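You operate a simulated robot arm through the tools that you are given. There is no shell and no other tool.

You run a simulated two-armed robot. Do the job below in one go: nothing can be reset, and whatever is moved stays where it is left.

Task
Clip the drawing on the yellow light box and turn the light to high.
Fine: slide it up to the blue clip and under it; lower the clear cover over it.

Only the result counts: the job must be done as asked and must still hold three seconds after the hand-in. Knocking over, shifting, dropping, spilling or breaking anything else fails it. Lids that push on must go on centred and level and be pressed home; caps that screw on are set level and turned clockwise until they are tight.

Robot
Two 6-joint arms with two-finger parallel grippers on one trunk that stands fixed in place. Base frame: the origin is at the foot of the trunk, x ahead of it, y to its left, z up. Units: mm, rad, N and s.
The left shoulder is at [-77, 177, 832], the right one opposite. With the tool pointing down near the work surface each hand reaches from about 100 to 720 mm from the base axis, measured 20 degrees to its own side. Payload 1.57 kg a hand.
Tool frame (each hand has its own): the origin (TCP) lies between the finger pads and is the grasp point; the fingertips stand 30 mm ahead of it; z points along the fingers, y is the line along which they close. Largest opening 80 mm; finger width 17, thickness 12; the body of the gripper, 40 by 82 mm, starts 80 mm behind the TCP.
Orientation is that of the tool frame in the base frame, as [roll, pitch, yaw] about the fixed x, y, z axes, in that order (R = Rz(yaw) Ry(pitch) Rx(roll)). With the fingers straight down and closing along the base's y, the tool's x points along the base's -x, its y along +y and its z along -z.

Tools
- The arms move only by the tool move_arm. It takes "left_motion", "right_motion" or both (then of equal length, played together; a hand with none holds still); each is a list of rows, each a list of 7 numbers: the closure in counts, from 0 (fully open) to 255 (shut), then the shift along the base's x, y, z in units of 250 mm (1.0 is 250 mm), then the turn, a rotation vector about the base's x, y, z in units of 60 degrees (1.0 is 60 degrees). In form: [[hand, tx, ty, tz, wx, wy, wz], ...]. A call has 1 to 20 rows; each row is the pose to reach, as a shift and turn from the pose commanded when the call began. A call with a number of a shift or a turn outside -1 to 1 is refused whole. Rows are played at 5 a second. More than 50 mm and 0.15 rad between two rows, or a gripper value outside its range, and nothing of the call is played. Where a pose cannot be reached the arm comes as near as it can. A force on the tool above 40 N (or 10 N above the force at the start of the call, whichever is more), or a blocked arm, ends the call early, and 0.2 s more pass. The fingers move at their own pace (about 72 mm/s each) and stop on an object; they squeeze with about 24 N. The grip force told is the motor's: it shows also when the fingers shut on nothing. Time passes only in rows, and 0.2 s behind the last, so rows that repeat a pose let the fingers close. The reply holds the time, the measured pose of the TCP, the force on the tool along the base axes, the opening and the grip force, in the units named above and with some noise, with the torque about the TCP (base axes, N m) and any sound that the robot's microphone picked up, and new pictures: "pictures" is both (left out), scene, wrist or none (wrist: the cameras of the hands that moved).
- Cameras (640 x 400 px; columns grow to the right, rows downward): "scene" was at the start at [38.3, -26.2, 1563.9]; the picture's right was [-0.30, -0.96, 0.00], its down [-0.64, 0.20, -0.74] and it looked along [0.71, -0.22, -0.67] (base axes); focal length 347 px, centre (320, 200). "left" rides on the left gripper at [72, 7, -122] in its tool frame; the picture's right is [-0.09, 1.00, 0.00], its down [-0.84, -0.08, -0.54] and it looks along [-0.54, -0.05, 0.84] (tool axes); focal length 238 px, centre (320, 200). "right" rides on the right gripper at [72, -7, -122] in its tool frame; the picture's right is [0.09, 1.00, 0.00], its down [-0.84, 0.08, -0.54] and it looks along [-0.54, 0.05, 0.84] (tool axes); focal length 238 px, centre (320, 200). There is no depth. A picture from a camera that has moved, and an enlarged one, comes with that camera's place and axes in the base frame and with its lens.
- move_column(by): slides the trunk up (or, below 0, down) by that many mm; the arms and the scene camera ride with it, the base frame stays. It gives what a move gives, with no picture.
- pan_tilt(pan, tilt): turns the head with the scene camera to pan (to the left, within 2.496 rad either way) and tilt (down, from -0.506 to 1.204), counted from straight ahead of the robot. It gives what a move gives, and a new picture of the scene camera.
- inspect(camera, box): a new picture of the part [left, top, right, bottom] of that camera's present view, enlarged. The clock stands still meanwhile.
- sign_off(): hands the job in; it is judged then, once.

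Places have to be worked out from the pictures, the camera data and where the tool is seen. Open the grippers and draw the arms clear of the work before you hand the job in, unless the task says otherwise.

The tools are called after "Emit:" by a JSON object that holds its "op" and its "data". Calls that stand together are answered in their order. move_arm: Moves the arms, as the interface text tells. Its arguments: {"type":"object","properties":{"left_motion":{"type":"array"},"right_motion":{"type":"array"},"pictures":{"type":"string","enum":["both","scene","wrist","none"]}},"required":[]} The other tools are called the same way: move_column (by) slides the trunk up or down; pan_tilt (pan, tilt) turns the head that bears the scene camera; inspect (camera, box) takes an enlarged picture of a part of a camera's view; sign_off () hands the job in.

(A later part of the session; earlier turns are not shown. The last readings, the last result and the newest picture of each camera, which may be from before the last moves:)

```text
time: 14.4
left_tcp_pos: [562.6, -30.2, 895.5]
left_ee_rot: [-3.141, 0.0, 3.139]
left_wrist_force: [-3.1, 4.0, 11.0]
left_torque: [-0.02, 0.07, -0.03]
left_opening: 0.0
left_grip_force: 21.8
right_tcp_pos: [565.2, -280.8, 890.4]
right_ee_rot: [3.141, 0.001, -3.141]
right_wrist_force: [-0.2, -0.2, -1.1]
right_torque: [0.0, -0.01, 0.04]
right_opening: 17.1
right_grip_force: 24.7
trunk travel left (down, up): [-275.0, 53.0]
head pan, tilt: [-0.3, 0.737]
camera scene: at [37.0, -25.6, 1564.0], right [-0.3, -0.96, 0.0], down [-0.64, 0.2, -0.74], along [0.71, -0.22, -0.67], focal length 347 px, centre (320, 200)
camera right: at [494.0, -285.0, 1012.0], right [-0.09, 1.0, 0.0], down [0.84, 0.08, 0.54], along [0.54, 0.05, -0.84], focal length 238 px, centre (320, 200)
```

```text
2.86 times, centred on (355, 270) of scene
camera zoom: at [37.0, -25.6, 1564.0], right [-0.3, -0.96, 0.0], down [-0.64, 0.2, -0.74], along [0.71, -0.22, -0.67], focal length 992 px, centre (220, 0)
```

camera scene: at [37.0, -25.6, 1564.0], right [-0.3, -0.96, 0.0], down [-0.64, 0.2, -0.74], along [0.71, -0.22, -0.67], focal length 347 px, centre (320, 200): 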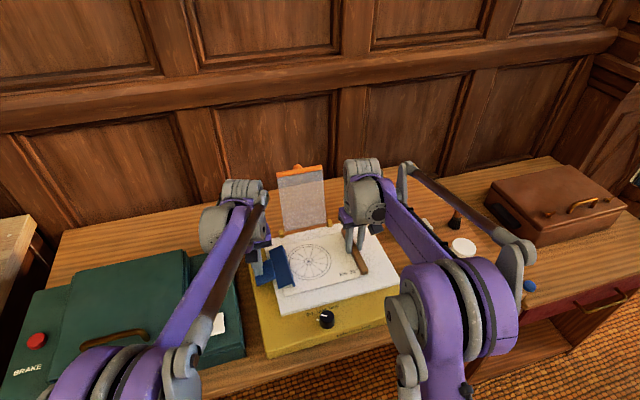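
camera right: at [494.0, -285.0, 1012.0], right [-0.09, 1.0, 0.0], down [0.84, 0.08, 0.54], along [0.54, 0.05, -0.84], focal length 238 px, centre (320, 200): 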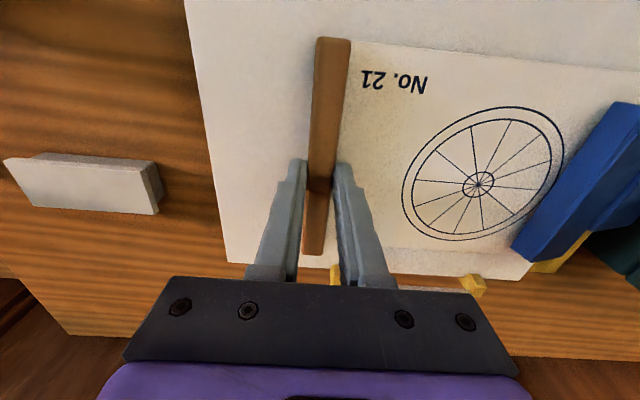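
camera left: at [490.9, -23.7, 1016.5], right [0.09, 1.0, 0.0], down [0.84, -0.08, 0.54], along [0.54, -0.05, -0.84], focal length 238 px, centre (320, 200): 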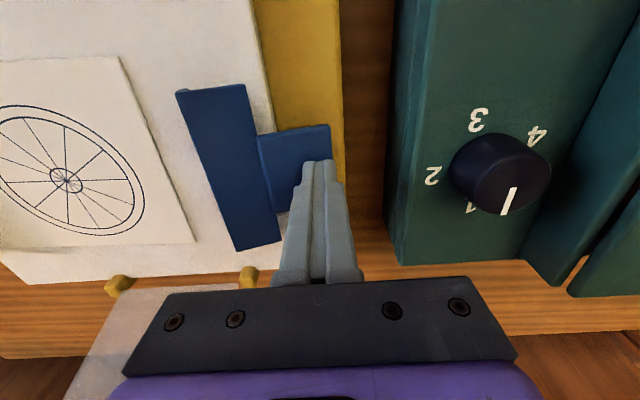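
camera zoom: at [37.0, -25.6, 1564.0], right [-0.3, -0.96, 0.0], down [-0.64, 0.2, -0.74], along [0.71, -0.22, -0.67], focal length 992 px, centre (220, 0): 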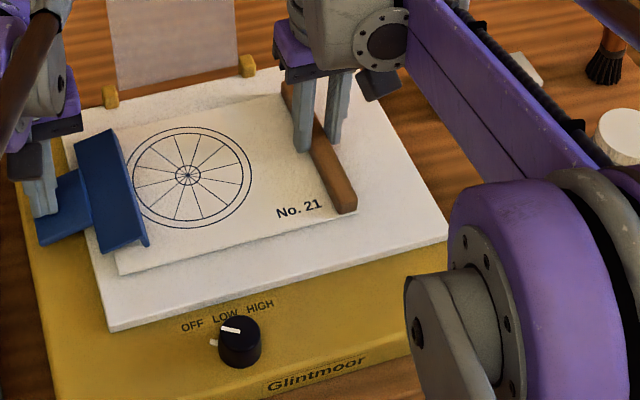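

The paper's left edge is now at y≈−81, about 25 mm under the lip, and square. I'll let the batten down about 2.5 mm so it rests on the panel, then let the lever up slowly with the left hand while the right still holds.

Emit:
{"op": "move_arm", "data": {"right_motion": [[255, 0, 0, -0.004, 0, 0, 0], [255, 0, 0, -0.008, 0, 0, 0], [255, 0, 0, -0.01, 0, 0, 0]], "pictures": "none"}}

Emit:
{"op": "move_arm", "data": {"left_motion": [[255, 0, 0, 0.008, 0, 0, 0], [255, 0, 0, 0.016, 0, 0, 0], [255, 0, 0, 0.024, 0, 0, 0], [255, 0, 0, 0.032, 0, 0, 0], [255, 0, 0, 0.045, 0, 0, 0], [255, 0, 0, 0.08, 0, 0, 0], [255, 0, 0, 0.2, 0, 0, 0], [255, 0, 0, 0.3, 0, 0, 0]]}}

```text
time: 15.2
left_tcp_pos: [562.8, -30.9, 894.5]
left_ee_rot: [-3.141, 0.002, 3.14]
left_wrist_force: [-1.9, 3.9, 11.0]
left_torque: [-0.03, 0.08, -0.06]
left_opening: 0.0
left_grip_force: 21.1
right_tcp_pos: [566.0, -279.9, 889.2]
right_ee_rot: [-3.141, 0.002, -3.141]
right_wrist_force: [0.0, 0.3, -0.4]
right_torque: [-0.04, 0.01, -0.02]
right_opening: 16.8
right_grip_force: 24.0
trunk travel left (down, up): [-275.0, 53.0]
head pan, tilt: [-0.3, 0.737]
```

```text
time: 17.0
left_tcp_pos: [564.2, -32.8, 968.8]
left_ee_rot: [3.141, 0.001, 3.141]
left_wrist_force: [-0.1, 0.5, 0.7]
left_torque: [0.03, 0.01, 0.01]
left_opening: 0.3
left_grip_force: 21.7
right_tcp_pos: [565.3, -281.2, 888.7]
right_ee_rot: [-3.141, -0.001, 3.142]
right_wrist_force: [-1.0, -0.4, -1.1]
right_torque: [0.02, -0.01, 0.03]
right_opening: 17.0
right_grip_force: 23.4
trunk travel left (down, up): [-275.0, 53.0]
head pan, tilt: [-0.3, 0.737]
camera scene: at [38.4, -26.3, 1564.0], right [-0.3, -0.96, 0.0], down [-0.64, 0.2, -0.74], along [0.71, -0.22, -0.67], focal length 347 px, centre (320, 200)
camera left: at [491.7, -25.2, 1091.4], right [0.09, 1.0, 0.0], down [0.84, -0.08, 0.54], along [0.54, -0.05, -0.84], focal length 238 px, centre (320, 200)
```

scene: 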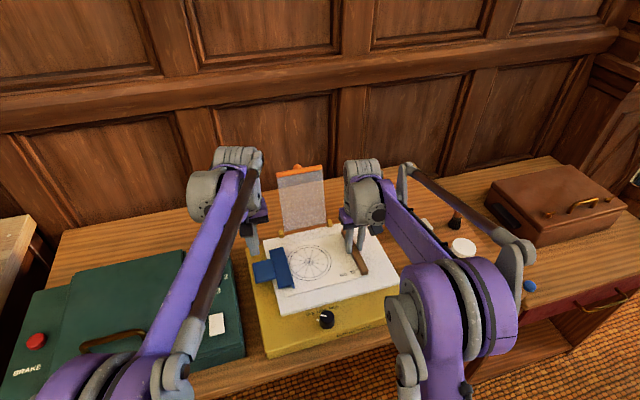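
left: 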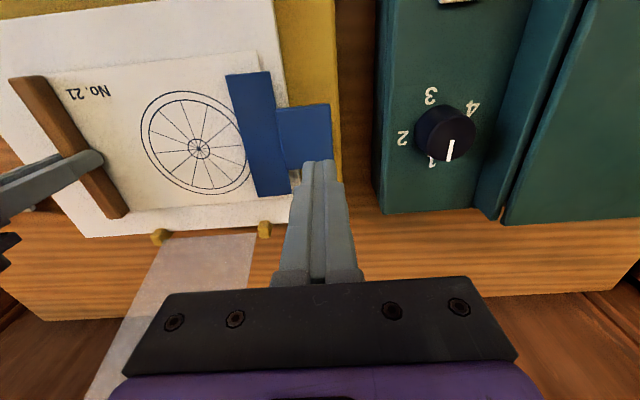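

The clip has closed on the paper. I'll check it before letting go of the batten.

Emit:
{"op": "inspect", "data": {"camera": "left", "box": [0, 50, 350, 250]}}

Emit:
{"op": "inspect", "data": {"camera": "scene", "box": [240, 210, 400, 350]}}

```text
1.83 times, centred on (175, 150) of left
camera zoom: at [491.7, -25.2, 1091.4], right [0.09, 1.0, 0.0], down [0.84, -0.08, 0.54], along [0.54, -0.05, -0.84], focal length 436 px, centre (585, 291)
```

zoom: 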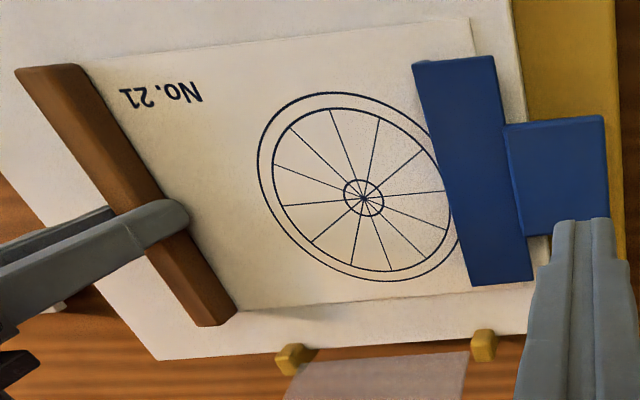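

```text
2.86 times, centred on (320, 280) of scene
camera zoom: at [38.4, -26.3, 1564.0], right [-0.3, -0.96, 0.0], down [-0.64, 0.2, -0.74], along [0.71, -0.22, -0.67], focal length 992 px, centre (320, -29)
```

zoom: 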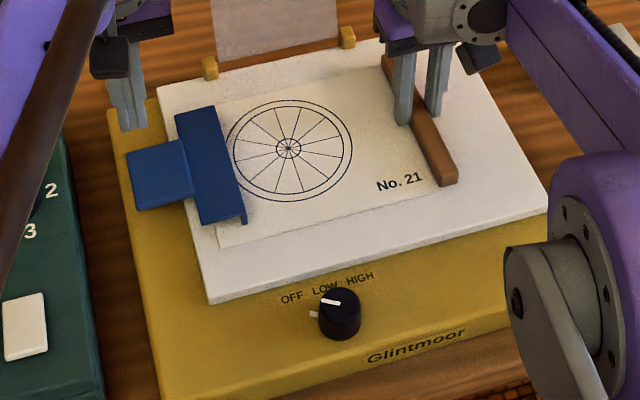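

The paper is under the lip and square with the panel. I'll open the right hand and lift it straight up, and take the left hand up and back out of the way.

Emit:
{"op": "move_arm", "data": {"right_motion": [[150, 0, 0, 0, 0, 0, 0], [100, 0, 0, 0, 0, 0, 0], [60, 0, 0, 0, 0, 0, 0], [60, 0, 0, 0.1, 0, 0, 0], [0, 0, 0, 0.25, 0, 0, 0], [0, 0, 0, 0.42, 0, 0, 0], [0, 0, 0, 0.42, 0, 0, 0]], "left_motion": [[255, 0, 0.0, 0.05, 0, 0, 0], [255, -0.1, 0.05, 0.12, 0, 0, 0], [255, -0.25, 0.1, 0.2, 0, 0, 0], [255, -0.4, 0.15, 0.28, 0, 0, 0], [255, -0.55, 0.2, 0.36, 0, 0, 0], [255, -0.65, 0.22, 0.4, 0, 0, 0], [255, -0.65, 0.22, 0.4, 0, 0, 0]]}}

```text
time: 18.6
left_tcp_pos: [401.2, 22.5, 1069.6]
left_ee_rot: [3.141, 0.0, 3.141]
left_wrist_force: [0.1, 0.3, -0.4]
left_torque: [-0.05, 0.01, 0.02]
left_opening: 0.2
left_grip_force: 21.3
right_tcp_pos: [567.3, -279.2, 992.7]
right_ee_rot: [3.141, 0.001, -3.14]
right_wrist_force: [1.0, 0.4, -0.3]
right_torque: [-0.03, 0.0, -0.01]
right_opening: 79.8
right_grip_force: 0.0
trunk travel left (down, up): [-275.0, 53.0]
head pan, tilt: [-0.3, 0.737]
camera scene: at [39.2, -26.4, 1563.9], right [-0.3, -0.96, 0.0], down [-0.64, 0.2, -0.74], along [0.71, -0.22, -0.67], focal length 347 px, centre (320, 200)
camera right: at [495.8, -284.7, 1115.2], right [-0.09, 1.0, 0.0], down [0.84, 0.08, 0.54], along [0.54, 0.05, -0.84], focal length 238 px, centre (320, 200)
camera left: at [329.5, 29.3, 1190.7], right [0.09, 1.0, 0.0], down [0.84, -0.08, 0.54], along [0.54, -0.05, -0.84], focal length 238 px, centre (320, 200)
```

scene: 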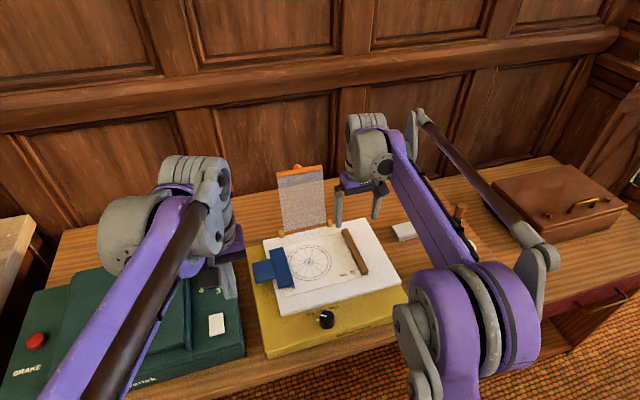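
right: 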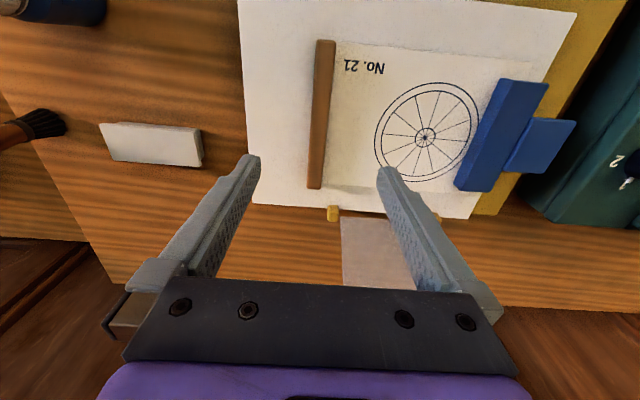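
left: 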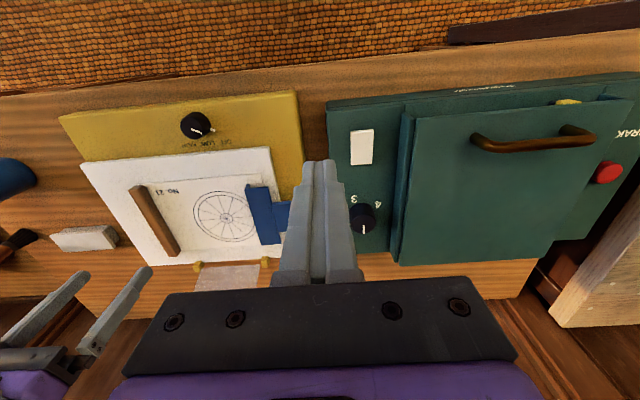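

The drawing stays clipped in place and the right hand is clear. I'll tilt the right hand forward in front of the upright cover to see its orange bar and knob up close.

Emit:
{"op": "move_arm", "data": {"right_motion": [[0, 0.02, 0.06, 0.1, 0, -0.1, 0], [0, 0.05, 0.14, 0.18, 0, -0.215, 0], [0, 0.08, 0.22, 0.26, 0, -0.33, 0], [0, 0.11, 0.3, 0.32, 0, -0.45, 0], [0, 0.132, 0.368, 0.348, 0, -0.573, 0], [0, 0.132, 0.368, 0.348, 0, -0.573, 0]]}}

```text
time: 20.0
left_tcp_pos: [400.8, 22.8, 1069.3]
left_ee_rot: [-3.141, 0.001, 3.141]
left_wrist_force: [0.4, 0.7, -0.6]
left_torque: [-0.02, 0.02, 0.04]
left_opening: 0.2
left_grip_force: 21.4
right_tcp_pos: [599.8, -186.9, 1082.3]
right_ee_rot: [3.14, 0.603, 3.139]
right_wrist_force: [0.3, -0.2, -0.2]
right_torque: [0.02, -0.04, 0.01]
right_opening: 80.2
right_grip_force: 0.1
trunk travel left (down, up): [-275.0, 53.0]
head pan, tilt: [-0.3, 0.737]
camera scene: at [38.7, -26.4, 1563.9], right [-0.3, -0.96, 0.0], down [-0.64, 0.2, -0.74], along [0.71, -0.22, -0.67], focal length 347 px, centre (320, 200)
camera right: at [472.7, -192.1, 1141.6], right [-0.08, 1.0, -0.05], down [0.38, 0.08, 0.92], along [0.92, 0.05, -0.39], focal length 238 px, centre (320, 200)
```

scene: 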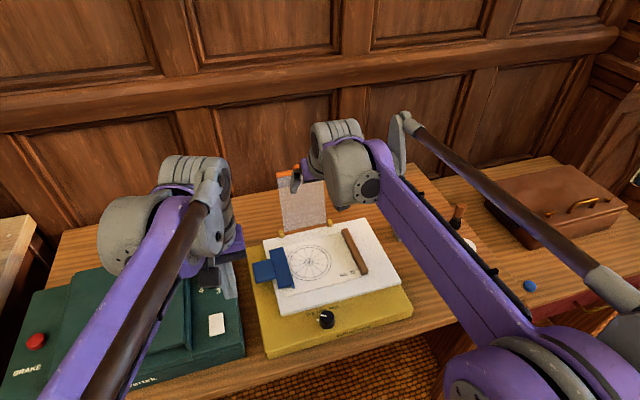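
right: 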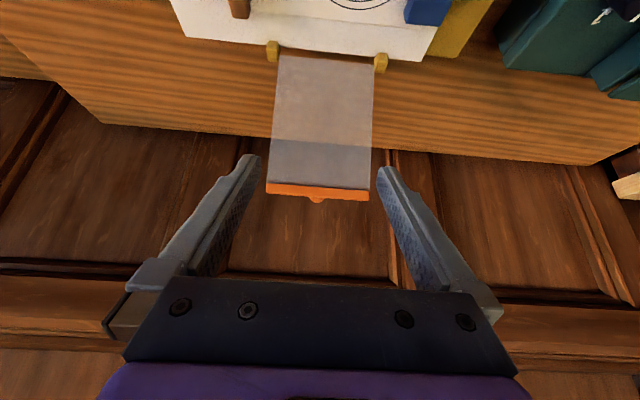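

Emit:
{"op": "inspect", "data": {"camera": "right", "box": [255, 30, 395, 220]}}

Emit:
{"op": "inspect", "data": {"camera": "right", "box": [260, 160, 380, 220]}}

Emit:
{"op": "inspect", "data": {"camera": "left", "box": [80, 140, 300, 300]}}

Emit:
{"op": "inspect", "data": {"camera": "scene", "box": [265, 150, 345, 245]}}

```text
2.11 times, centred on (325, 125) of right
camera zoom: at [472.7, -192.1, 1141.6], right [-0.08, 1.0, -0.05], down [0.38, 0.08, 0.92], along [0.92, 0.05, -0.39], focal length 502 px, centre (310, 358)
```

zoom: 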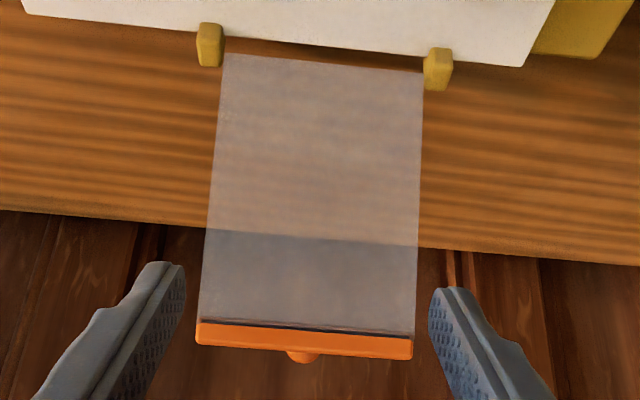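

```text
5.33 times, centred on (320, 190) of right
camera zoom: at [472.7, -192.1, 1141.6], right [-0.08, 1.0, -0.05], down [0.38, 0.08, 0.92], along [0.92, 0.05, -0.39], focal length 1271 px, centre (320, 253)
```

zoom: 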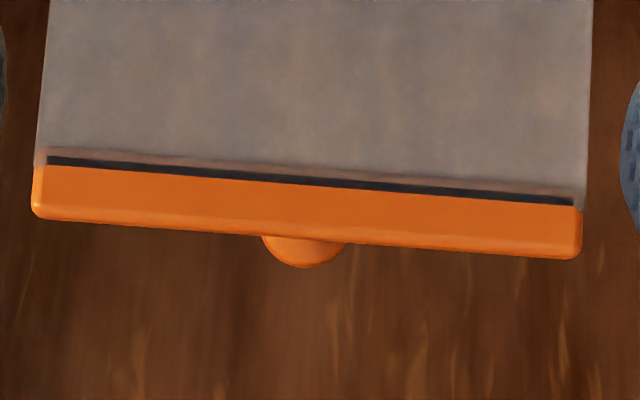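

```text
2.50 times, centred on (190, 220) of left
camera zoom: at [329.4, 29.3, 1190.7], right [0.09, 1.0, 0.0], down [0.84, -0.08, 0.54], along [0.54, -0.05, -0.84], focal length 596 px, centre (645, 150)
```

zoom: 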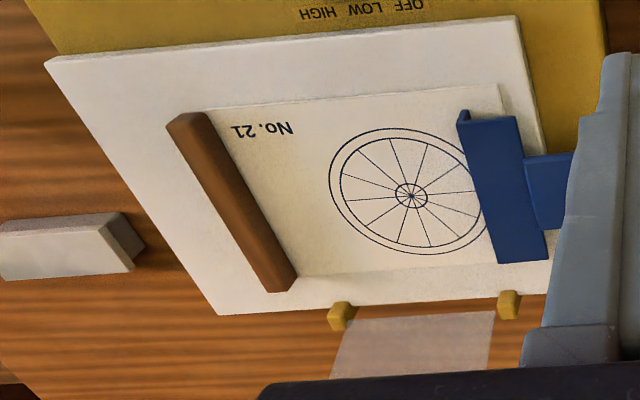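

```text
4.21 times, centred on (305, 198) of scene
camera zoom: at [38.7, -26.4, 1563.9], right [-0.3, -0.96, 0.0], down [-0.64, 0.2, -0.74], along [0.71, -0.22, -0.67], focal length 1462 px, centre (383, 210)
```

zoom: 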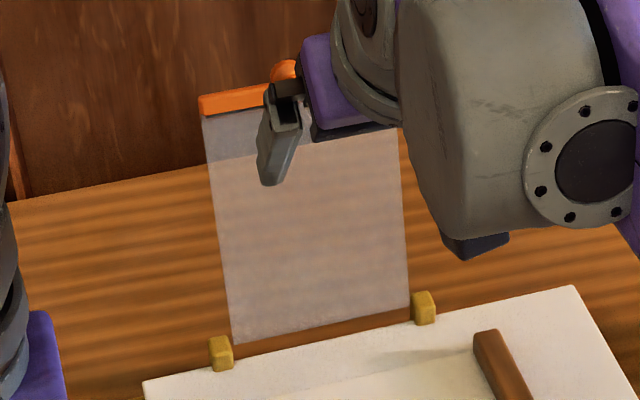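

The knob is a ball of about 21 mm on the back side of the orange bar, near (749,−183,1016). I'll raise the trunk 50 mm for more reach and a higher look over the bar; both hands are clear of everything.

Emit:
{"op": "move_column", "data": {"by": 50}}

Emit:
{"op": "inspect", "data": {"camera": "right", "box": [250, 80, 390, 220]}}

Emit:
{"op": "inspect", "data": {"camera": "scene", "box": [255, 160, 355, 270]}}

```text
time: 20.9
left_tcp_pos: [400.5, 24.0, 1119.2]
left_ee_rot: [-3.141, -0.001, 3.14]
left_wrist_force: [-0.1, 0.2, 0.3]
left_torque: [0.02, -0.02, 0.01]
left_opening: 0.4
left_grip_force: 21.7
right_tcp_pos: [599.0, -188.8, 1129.2]
right_ee_rot: [3.141, 0.602, 3.14]
right_wrist_force: [0.5, 0.3, -0.2]
right_torque: [-0.01, -0.03, 0.01]
right_opening: 80.0
right_grip_force: 0.1
trunk travel left (down, up): [-325.0, 3.0]
head pan, tilt: [-0.3, 0.737]
```

```text
2.86 times, centred on (320, 150) of right
camera zoom: at [470.7, -193.4, 1189.1], right [-0.08, 1.0, -0.05], down [0.38, 0.08, 0.92], along [0.92, 0.05, -0.39], focal length 681 px, centre (320, 343)
```

zoom: 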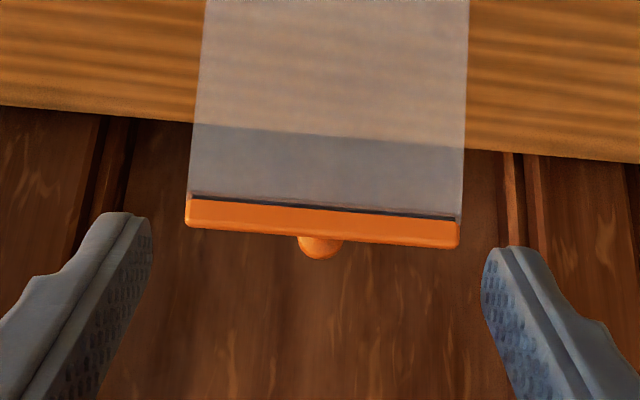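

```text
3.64 times, centred on (305, 215) of scene
camera zoom: at [35.0, -26.2, 1616.9], right [-0.3, -0.96, 0.0], down [-0.64, 0.2, -0.74], along [0.71, -0.22, -0.67], focal length 1263 px, centre (374, 146)
```

zoom: 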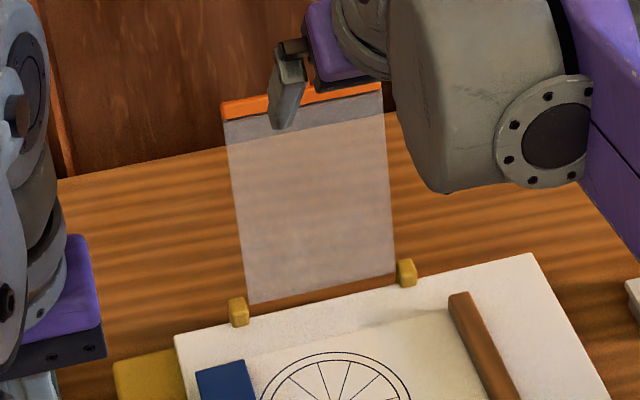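

I'll move the right hand a little forward and up to look down over the top of the bar onto the ball.

Emit:
{"op": "move_arm", "data": {"right_motion": [[0, 0.08, 0, 0.06, 0, 0, 0], [0, 0.16, 0, 0.12, 0, 0, 0], [0, 0.244, 0, 0.16, 0, 0, 0], [0, 0.244, 0, 0.16, 0, 0, 0]], "pictures": "wrist"}}

Emit:
{"op": "inspect", "data": {"camera": "right", "box": [250, 60, 390, 160]}}

```text
time: 21.9
left_tcp_pos: [401.4, 24.2, 1119.4]
left_ee_rot: [3.141, 0.0, 3.141]
left_wrist_force: [-0.2, 0.4, 0.7]
left_torque: [0.0, -0.03, -0.03]
left_opening: 0.1
left_grip_force: 21.3
right_tcp_pos: [660.0, -188.7, 1168.7]
right_ee_rot: [-3.141, 0.601, -3.141]
right_wrist_force: [-0.5, 0.4, -0.8]
right_torque: [0.01, -0.03, -0.01]
right_opening: 80.1
right_grip_force: 0.1
trunk travel left (down, up): [-325.0, 3.0]
head pan, tilt: [-0.3, 0.737]
camera right: at [532.1, -193.5, 1228.9], right [-0.08, 1.0, -0.05], down [0.38, 0.08, 0.92], along [0.92, 0.05, -0.39], focal length 238 px, centre (320, 200)
```

right: 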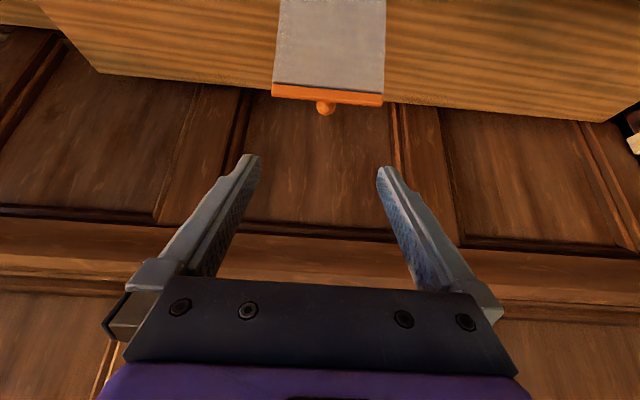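

```text
4.00 times, centred on (320, 110) of right
camera zoom: at [532.1, -193.5, 1228.9], right [-0.08, 1.0, -0.05], down [0.38, 0.08, 0.92], along [0.92, 0.05, -0.39], focal length 953 px, centre (320, 560)
```

zoom: 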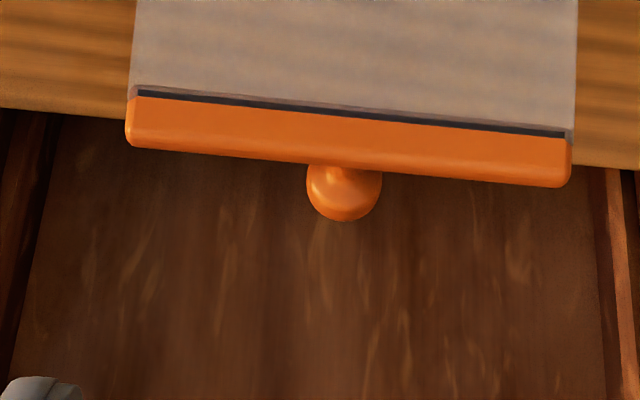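

The view is clear: the ball (about 22 mm) sits on a short stem behind the bar, centre about (749,−182,1017). I'll move to a pre-grasp pose with the fingers slanting over the top of the bar and half open, 60 mm short of the ball.

Emit:
{"op": "move_arm", "data": {"right_motion": [[80, 0.07, 0.01, -0.1, 0, 0.03, 0], [80, 0.14, 0.02, -0.21, 0, 0.065, 0], [80, 0.208, 0.029, -0.316, 0, 0.0955, 0], [80, 0.208, 0.029, -0.316, 0, 0.0955, 0]]}}

Emit:
{"op": "inspect", "data": {"camera": "right", "box": [240, 60, 400, 220]}}

Emit:
{"op": "inspect", "data": {"camera": "scene", "box": [250, 140, 350, 240]}}

```text
time: 22.9
left_tcp_pos: [400.7, 23.7, 1120.2]
left_ee_rot: [3.141, 0.0, 3.139]
left_wrist_force: [-0.2, 0.3, 1.3]
left_torque: [0.01, 0.0, 0.03]
left_opening: 0.0
left_grip_force: 21.4
right_tcp_pos: [711.9, -181.5, 1090.1]
right_ee_rot: [3.141, 0.5, 3.141]
right_wrist_force: [-0.2, -0.9, 0.4]
right_torque: [0.0, 0.0, 0.0]
right_opening: 54.9
right_grip_force: 0.0
trunk travel left (down, up): [-325.0, 3.0]
head pan, tilt: [-0.3, 0.737]
camera scene: at [35.4, -26.1, 1616.9], right [-0.3, -0.96, 0.0], down [-0.64, 0.2, -0.74], along [0.71, -0.22, -0.67], focal length 347 px, centre (320, 200)
camera right: at [591.3, -186.2, 1162.9], right [-0.08, 1.0, -0.04], down [0.47, 0.08, 0.88], along [0.88, 0.05, -0.48], focal length 238 px, centre (320, 200)
```

scene: 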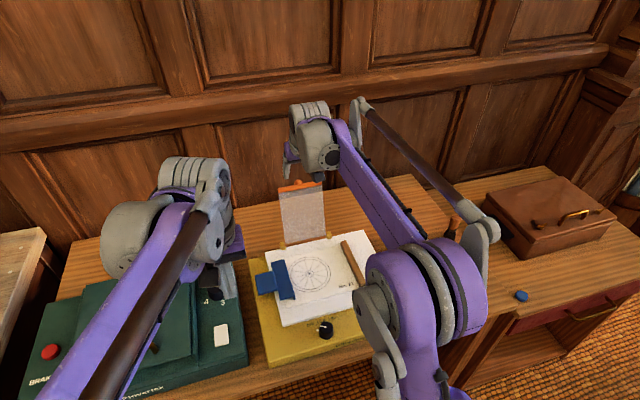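
right: 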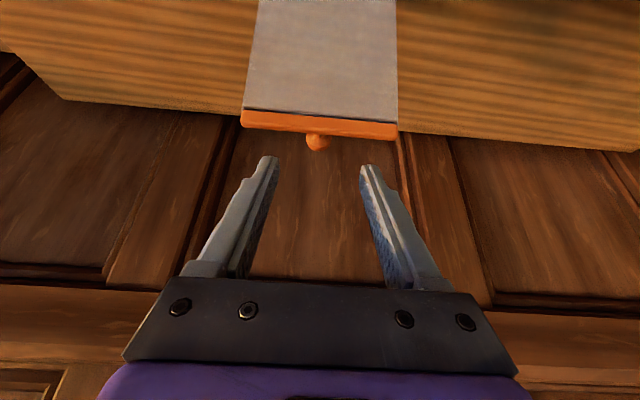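

```text
2.50 times, centred on (320, 140) of right
camera zoom: at [591.3, -186.2, 1162.9], right [-0.08, 1.0, -0.04], down [0.47, 0.08, 0.88], along [0.88, 0.05, -0.48], focal length 596 px, centre (320, 350)
```

zoom: 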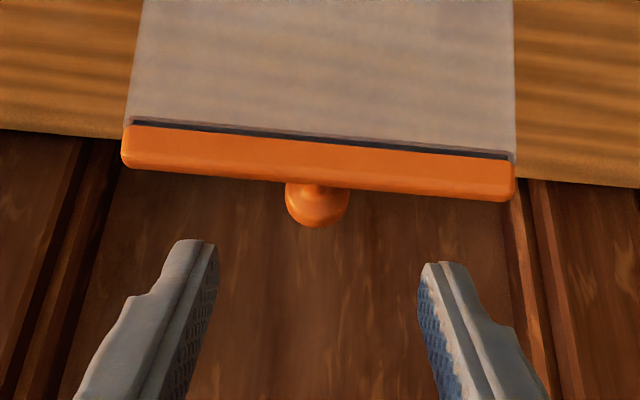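

```text
4.00 times, centred on (300, 190) of scene
camera zoom: at [35.4, -26.1, 1616.9], right [-0.3, -0.96, 0.0], down [-0.64, 0.2, -0.74], along [0.71, -0.22, -0.67], focal length 1389 px, centre (400, 240)
```

zoom: 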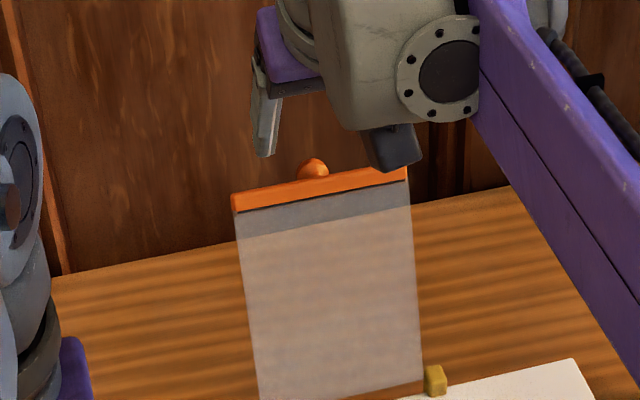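

The reach is fine and the ball is centred between the fingers. I'll slide in along the finger axis for about 70% of the way and look again.

Emit:
{"op": "move_arm", "data": {"right_motion": [[80, 0.03, 0.001, -0.053, 0, 0, 0], [80, 0.06, 0.001, -0.106, 0, 0, 0], [80, 0.087, 0.001, -0.153, 0, 0, 0], [80, 0.087, 0.001, -0.153, 0, 0, 0]]}}

Emit:
{"op": "inspect", "data": {"camera": "right", "box": [240, 60, 400, 220]}}

Emit:
{"op": "inspect", "data": {"camera": "scene", "box": [250, 140, 350, 240]}}

```text
time: 23.9
left_tcp_pos: [399.9, 23.8, 1119.7]
left_ee_rot: [-3.141, 0.001, 3.141]
left_wrist_force: [0.1, -0.3, -0.1]
left_torque: [0.04, 0.02, 0.0]
left_opening: 0.0
left_grip_force: 21.2
right_tcp_pos: [732.8, -181.2, 1052.3]
right_ee_rot: [3.139, 0.5, 3.141]
right_wrist_force: [-0.1, 1.0, 0.0]
right_torque: [0.01, -0.01, 0.02]
right_opening: 54.9
right_grip_force: 0.0
trunk travel left (down, up): [-325.0, 3.0]
head pan, tilt: [-0.3, 0.737]
camera scene: at [35.8, -26.1, 1616.9], right [-0.3, -0.96, 0.0], down [-0.64, 0.2, -0.74], along [0.71, -0.22, -0.67], focal length 347 px, centre (320, 200)
camera right: at [611.7, -185.9, 1124.1], right [-0.08, 1.0, -0.04], down [0.47, 0.08, 0.88], along [0.88, 0.05, -0.48], focal length 238 px, centre (320, 200)
```

scene: 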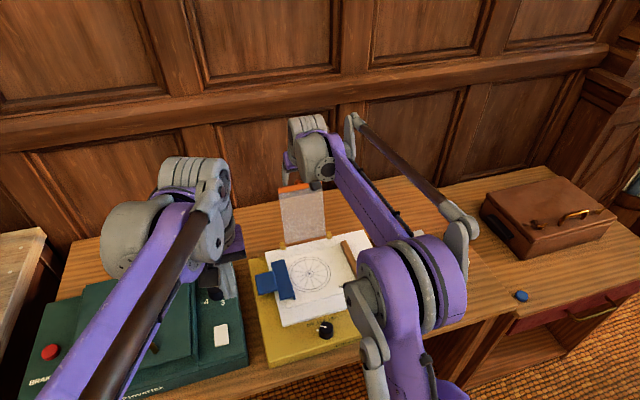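
right: 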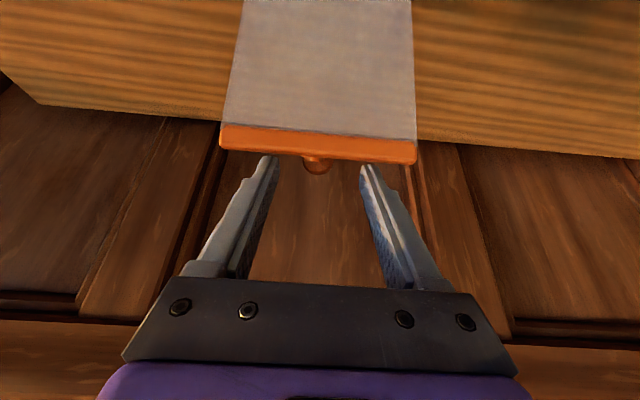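

```text
2.50 times, centred on (320, 140) of right
camera zoom: at [611.7, -185.9, 1124.1], right [-0.08, 1.0, -0.04], down [0.47, 0.08, 0.88], along [0.88, 0.05, -0.48], focal length 596 px, centre (320, 350)
```

zoom: 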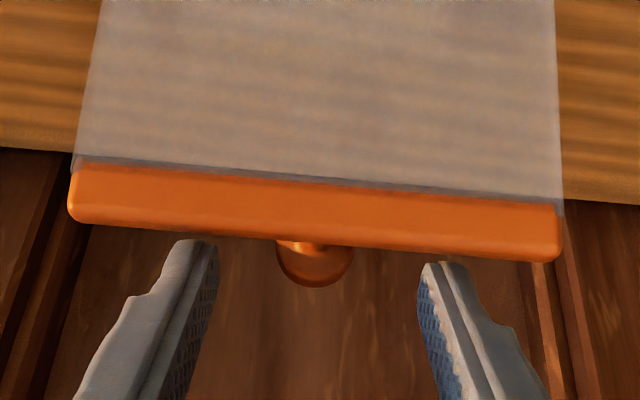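

```text
4.00 times, centred on (300, 190) of scene
camera zoom: at [35.8, -26.1, 1616.9], right [-0.3, -0.96, 0.0], down [-0.64, 0.2, -0.74], along [0.71, -0.22, -0.67], focal length 1389 px, centre (400, 240)
```

zoom: 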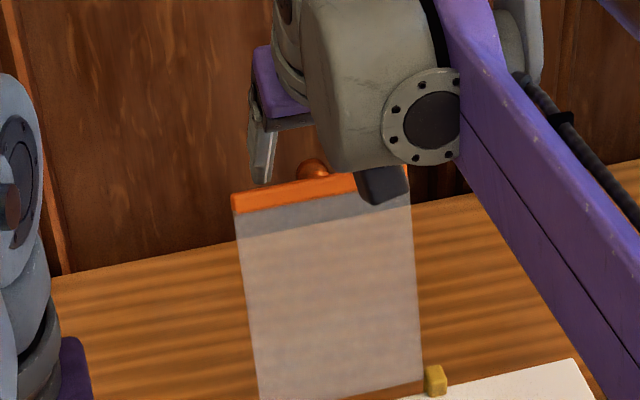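

The fingers line up with the ball, with their tips about 13 mm short of its centre and clear of the bar. I'll advance 21 mm and then close gently on the ball.

Emit:
{"op": "move_arm", "data": {"right_motion": [[80, 0.0134, 0, -0.0246, 0, 0, 0], [80, 0.0268, 0, -0.0491, 0, 0, 0], [80, 0.0402, 0, -0.0737, 0, 0, 0], [80, 0.0402, 0, -0.0737, 0, 0, 0]]}}

Emit:
{"op": "inspect", "data": {"camera": "right", "box": [220, 100, 420, 220]}}

```text
time: 24.9
left_tcp_pos: [400.9, 24.4, 1119.7]
left_ee_rot: [-3.141, 0.0, 3.141]
left_wrist_force: [0.0, -0.6, -0.4]
left_torque: [-0.02, 0.03, 0.03]
left_opening: 0.0
left_grip_force: 20.8
right_tcp_pos: [744.0, -179.7, 1035.3]
right_ee_rot: [3.14, 0.502, 3.141]
right_wrist_force: [0.3, -0.5, 0.5]
right_torque: [0.03, 0.01, 0.02]
right_opening: 54.8
right_grip_force: 0.1
trunk travel left (down, up): [-325.0, 3.0]
head pan, tilt: [-0.3, 0.737]
camera scene: at [35.9, -26.1, 1616.9], right [-0.3, -0.96, 0.0], down [-0.64, 0.2, -0.74], along [0.71, -0.22, -0.67], focal length 347 px, centre (320, 200)
camera right: at [622.4, -186.4, 1105.7], right [-0.08, 1.0, -0.04], down [0.47, 0.08, 0.88], along [0.88, 0.05, -0.48], focal length 238 px, centre (320, 200)
```

scene: 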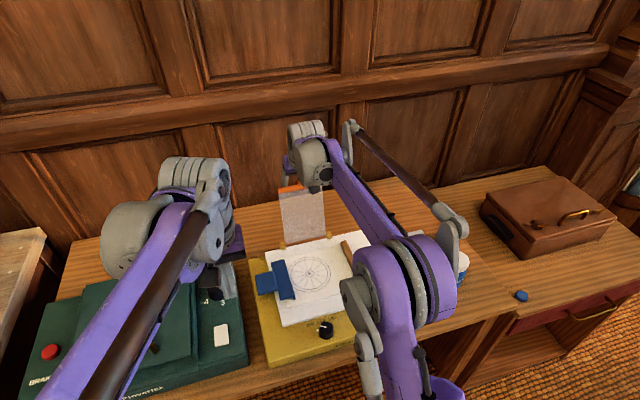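
right: 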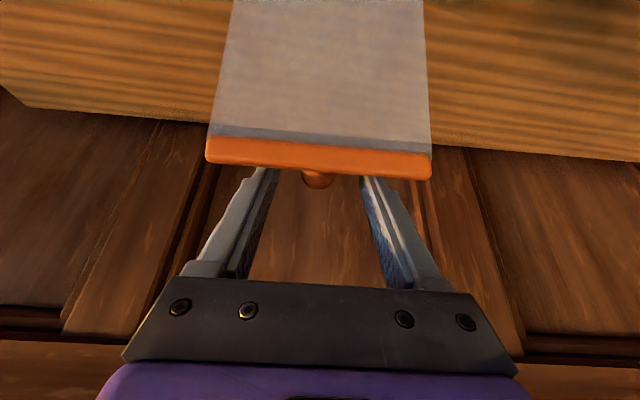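

```text
3.20 times, centred on (320, 160) of right
camera zoom: at [622.4, -186.4, 1105.7], right [-0.08, 1.0, -0.04], down [0.47, 0.08, 0.88], along [0.88, 0.05, -0.48], focal length 763 px, centre (320, 328)
```

zoom: 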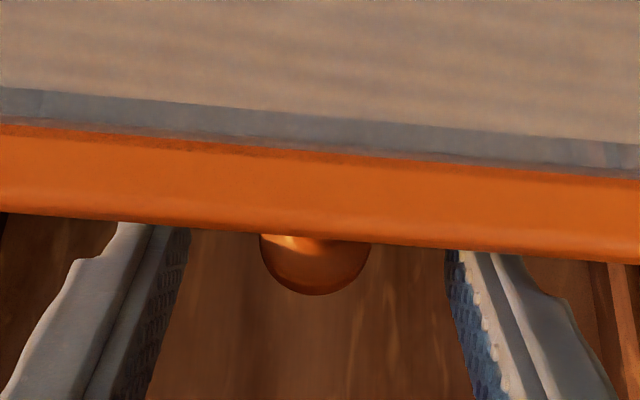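

The fingertips are behind the bar on either side of the ball with no contact force. I'll close just enough to hold the ball, so it can still turn in the fingers.

Emit:
{"op": "move_arm", "data": {"right_motion": [[140, 0, 0, 0, 0, 0, 0], [180, 0, 0, 0, 0, 0, 0], [192, 0, 0, 0, 0, 0, 0], [192, 0, 0, 0, 0, 0, 0], [192, 0, 0, 0, 0, 0, 0]], "pictures": "wrist"}}

```text
time: 26.1
left_tcp_pos: [401.1, 23.7, 1119.3]
left_ee_rot: [-3.141, 0.0, 3.139]
left_wrist_force: [0.7, -0.8, -0.2]
left_torque: [0.03, 0.04, 0.01]
left_opening: 0.0
left_grip_force: 21.0
right_tcp_pos: [743.6, -181.8, 1033.7]
right_ee_rot: [3.14, 0.502, 3.14]
right_wrist_force: [1.2, -3.9, 0.2]
right_torque: [-0.09, 0.0, 0.01]
right_opening: 23.4
right_grip_force: 1.9
trunk travel left (down, up): [-325.0, 3.0]
head pan, tilt: [-0.3, 0.737]
camera right: at [622.5, -187.0, 1105.7], right [-0.08, 1.0, -0.04], down [0.47, 0.08, 0.88], along [0.88, 0.05, -0.48], focal length 238 px, centre (320, 200)
```

right: 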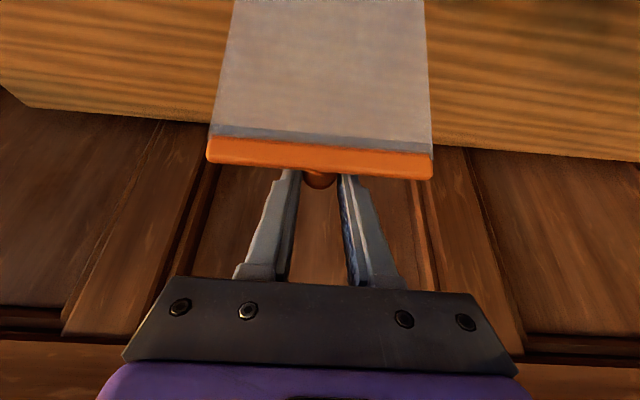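

The ball is held (opening 23.4 mm) with a small sideways pull, which I'll take out. I put the hinge near (680, z 858), so the ball swings on a radius of about 174 mm. I'll start the arc with the first 10° slowly and check the forces.

Emit:
{"op": "move_arm", "data": {"right_motion": [[205, 0, -0.003, 0, 0, 0, 0], [212, 0, -0.003, 0, 0, 0, 0], [212, -0.028, -0.003, 0.012, 0, 0, 0], [212, -0.054, -0.003, 0.022, 0, 0, 0], [212, -0.083, -0.003, 0.032, 0, 0, 0], [212, -0.112, -0.003, 0.04, 0, 0, 0], [212, -0.112, -0.003, 0.04, 0, 0, 0]]}}

```text
time: 27.7
left_tcp_pos: [402.7, 22.7, 1118.5]
left_ee_rot: [3.141, -0.002, 3.141]
left_wrist_force: [0.3, -0.1, 0.0]
left_torque: [0.0, -0.02, 0.01]
left_opening: 0.0
left_grip_force: 21.5
right_tcp_pos: [717.2, -182.3, 1042.2]
right_ee_rot: [3.141, 0.497, 3.14]
right_wrist_force: [0.3, -2.8, -9.6]
right_torque: [-0.09, -0.58, 0.02]
right_opening: 21.2
right_grip_force: 34.5
trunk travel left (down, up): [-325.0, 3.0]
head pan, tilt: [-0.3, 0.737]
camera scene: at [37.6, -27.0, 1616.8], right [-0.3, -0.96, 0.0], down [-0.64, 0.2, -0.74], along [0.71, -0.22, -0.67], focal length 347 px, centre (320, 200)
camera right: at [596.6, -187.8, 1115.2], right [-0.08, 1.0, -0.04], down [0.48, 0.08, 0.88], along [0.88, 0.05, -0.48], focal length 238 px, centre (320, 200)
```

scene: 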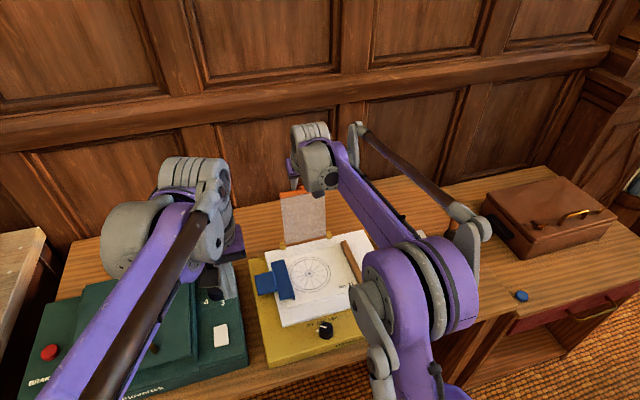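
right: 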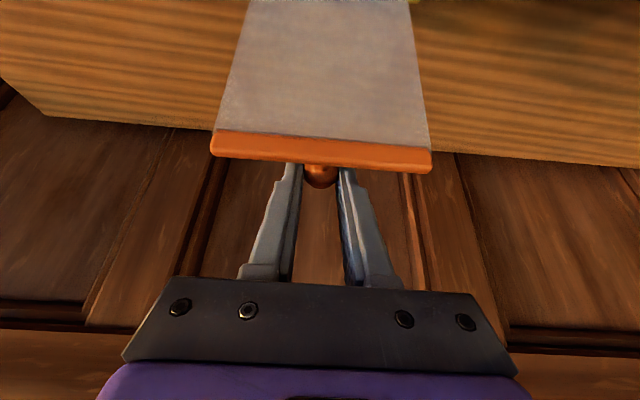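

I'm pulling up about 2 mm too much (−9.6 N), and the measured motion puts the hinge nearer x≈694. I'll take out that lift, ease the grip, and carry on along the corrected arc.

Emit:
{"op": "move_arm", "data": {"right_motion": [[203, 0, 0.001, -0.009, 0, 0, 0], [203, -0.031, 0.001, -0.004, 0, 0, 0], [203, -0.062, 0.001, 0, 0, 0, 0], [203, -0.092, 0.001, 0.0025, 0, 0, 0], [203, -0.121, 0.001, 0.0036, 0, 0, 0], [203, -0.151, 0.001, 0.0036, 0, 0, 0], [203, -0.18, 0.001, 0.002, 0, 0, 0], [203, -0.18, 0.001, 0.002, 0, 0, 0]], "pictures": "wrist"}}

```text
time: 29.5
left_tcp_pos: [401.3, 23.5, 1119.2]
left_ee_rot: [-3.141, 0.001, 3.14]
left_wrist_force: [-0.1, 0.3, 1.4]
left_torque: [-0.03, 0.01, 0.01]
left_opening: 0.1
left_grip_force: 21.2
right_tcp_pos: [671.5, -182.6, 1043.8]
right_ee_rot: [3.141, 0.5, 3.139]
right_wrist_force: [4.2, -7.8, -0.4]
right_torque: [-0.11, -0.77, -0.02]
right_opening: 21.1
right_grip_force: 34.2
trunk travel left (down, up): [-325.0, 3.0]
head pan, tilt: [-0.3, 0.737]
camera right: at [550.0, -187.8, 1116.0], right [-0.08, 1.0, -0.04], down [0.48, 0.08, 0.88], along [0.88, 0.05, -0.48], focal length 238 px, centre (320, 200)
```

right: 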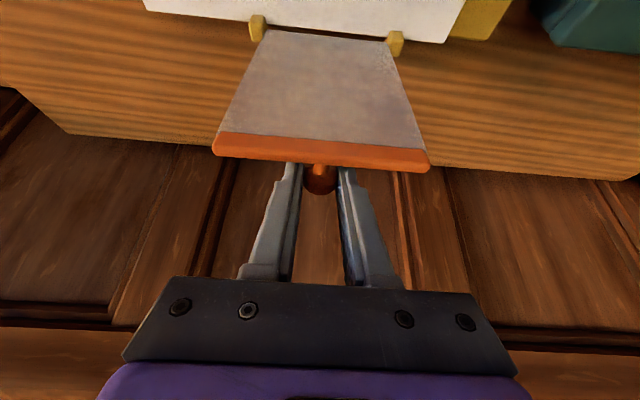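

The cover is past upright and follows well (forces under 8 N). I'll take out the small sideways pull, lighten the grip a little, and go on lowering along the arc.

Emit:
{"op": "move_arm", "data": {"right_motion": [[200, 0, -0.004, 0, 0, 0, 0], [198, -0.033, -0.006, -0.003, 0, 0, 0], [198, -0.067, -0.006, -0.008, 0, 0, 0], [198, -0.095, -0.006, -0.014, 0, 0, 0], [198, -0.124, -0.006, -0.0205, 0, 0, 0], [198, -0.152, -0.006, -0.029, 0, 0, 0], [198, -0.18, -0.006, -0.038, 0, 0, 0], [198, -0.18, -0.006, -0.038, 0, 0, 0]], "pictures": "both"}}

```text
time: 31.3
left_tcp_pos: [400.8, 25.3, 1119.2]
left_ee_rot: [3.141, 0.001, 3.141]
left_wrist_force: [0.7, 0.6, -0.1]
left_torque: [0.03, -0.01, -0.02]
left_opening: 0.1
left_grip_force: 20.9
right_tcp_pos: [627.1, -181.7, 1034.9]
right_ee_rot: [3.141, 0.5, 3.141]
right_wrist_force: [3.2, 3.0, 6.1]
right_torque: [0.05, -0.96, 0.04]
right_opening: 21.0
right_grip_force: 34.5
trunk travel left (down, up): [-325.0, 3.0]
head pan, tilt: [-0.3, 0.737]
camera scene: at [35.7, -25.5, 1616.9], right [-0.3, -0.96, 0.0], down [-0.64, 0.2, -0.74], along [0.71, -0.22, -0.67], focal length 347 px, centre (320, 200)
camera right: at [505.2, -187.8, 1107.4], right [-0.08, 1.0, -0.04], down [0.47, 0.08, 0.88], along [0.88, 0.05, -0.48], focal length 238 px, centre (320, 200)
```

scene: 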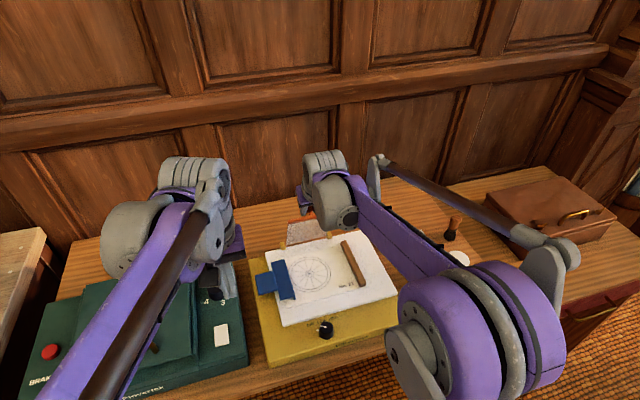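
right: 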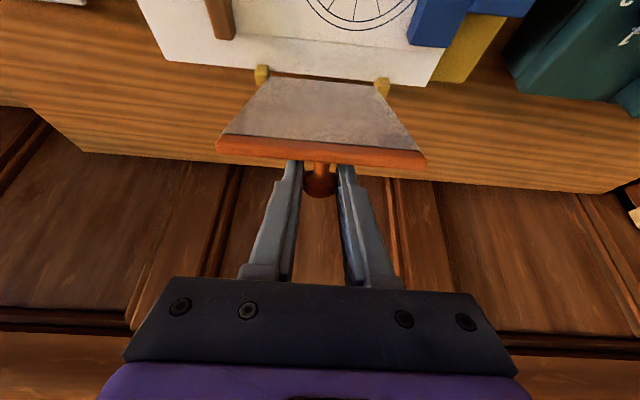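

The force is small; I'm running about 1 mm inside the true arc. I'll correct outward and keep lowering in small steps.

Emit:
{"op": "move_arm", "data": {"right_motion": [[196, -0.026, 0.002, -0.006, 0, 0, 0], [194, -0.053, 0.002, -0.018, 0, 0, 0], [194, -0.08, 0.002, -0.031, 0, 0, 0], [194, -0.106, 0.002, -0.045, 0, 0, 0], [194, -0.131, 0.002, -0.061, 0, 0, 0], [194, -0.156, 0.002, -0.077, 0, 0, 0], [194, -0.18, 0.002, -0.095, 0, 0, 0], [194, -0.203, 0.002, -0.113, 0, 0, 0], [194, -0.203, 0.002, -0.113, 0, 0, 0]], "pictures": "both"}}

```text
time: 33.3
left_tcp_pos: [399.1, 23.5, 1119.9]
left_ee_rot: [3.141, 0.002, 3.139]
left_wrist_force: [-0.5, -0.8, -0.4]
left_torque: [0.01, 0.02, -0.01]
left_opening: 0.2
left_grip_force: 21.7
right_tcp_pos: [574.8, -181.9, 1007.9]
right_ee_rot: [-3.141, 0.5, 3.141]
right_wrist_force: [-2.2, -1.0, 10.3]
right_torque: [-0.01, -0.8, 0.03]
right_opening: 20.9
right_grip_force: 34.2
trunk travel left (down, up): [-325.0, 3.0]
head pan, tilt: [-0.3, 0.737]
camera scene: at [34.5, -26.0, 1616.9], right [-0.3, -0.96, 0.0], down [-0.64, 0.2, -0.74], along [0.71, -0.22, -0.67], focal length 347 px, centre (320, 200)
camera right: at [453.4, -187.6, 1078.6], right [-0.08, 1.0, -0.04], down [0.47, 0.08, 0.88], along [0.88, 0.05, -0.48], focal length 238 px, centre (320, 200)
```

scene: 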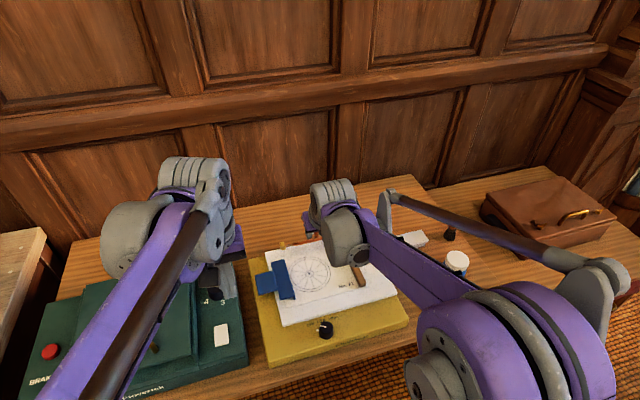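
right: 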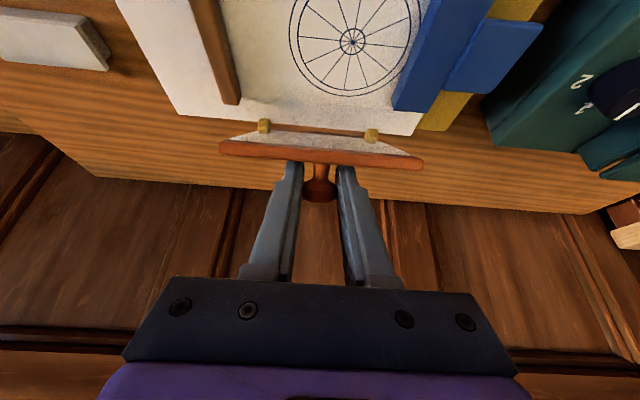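

Fitting the measured points, the true hinge is near (695.5, z 839) with radius 187. I'll correct about 2.5 mm outward and continue on that arc down to about 20° from flat.

Emit:
{"op": "move_arm", "data": {"right_motion": [[194, -0.02, 0.001, -0.003, 0, 0, 0], [194, -0.04, 0.001, -0.019, 0, 0, 0], [194, -0.069, 0.001, -0.045, 0, 0, 0], [194, -0.097, 0.001, -0.072, 0, 0, 0], [194, -0.124, 0.001, -0.101, 0, 0, 0], [194, -0.149, 0.001, -0.132, 0, 0, 0], [194, -0.172, 0.001, -0.163, 0, 0, 0], [194, -0.172, 0.001, -0.163, 0, 0, 0]], "pictures": "both"}}

```text
time: 35.1
left_tcp_pos: [402.8, 24.0, 1118.6]
left_ee_rot: [3.141, -0.002, 3.139]
left_wrist_force: [0.2, 0.9, -0.3]
left_torque: [-0.02, -0.02, -0.01]
left_opening: 0.0
left_grip_force: 21.7
right_tcp_pos: [534.9, -182.4, 965.3]
right_ee_rot: [-3.141, 0.499, 3.139]
right_wrist_force: [12.7, -1.9, -1.8]
right_torque: [0.1, -1.15, 0.06]
right_opening: 20.9
right_grip_force: 34.4
trunk travel left (down, up): [-325.0, 3.0]
head pan, tilt: [-0.3, 0.737]
camera scene: at [37.9, -26.4, 1616.8], right [-0.3, -0.96, 0.0], down [-0.64, 0.2, -0.74], along [0.71, -0.22, -0.67], focal length 347 px, centre (320, 200)
camera right: at [413.4, -187.8, 1038.1], right [-0.08, 1.0, -0.04], down [0.47, 0.08, 0.88], along [0.88, 0.05, -0.48], focal length 238 px, centre (320, 200)
```

scene: 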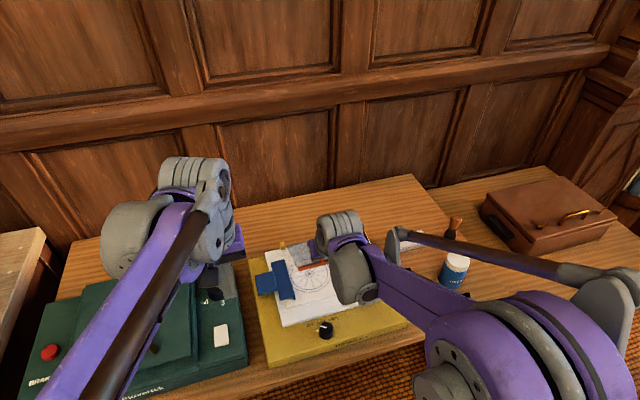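
right: 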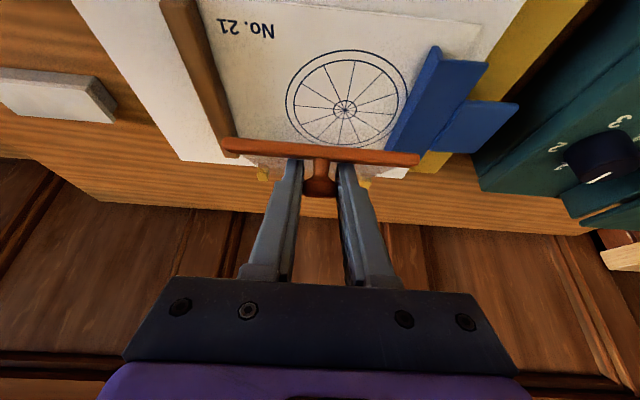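

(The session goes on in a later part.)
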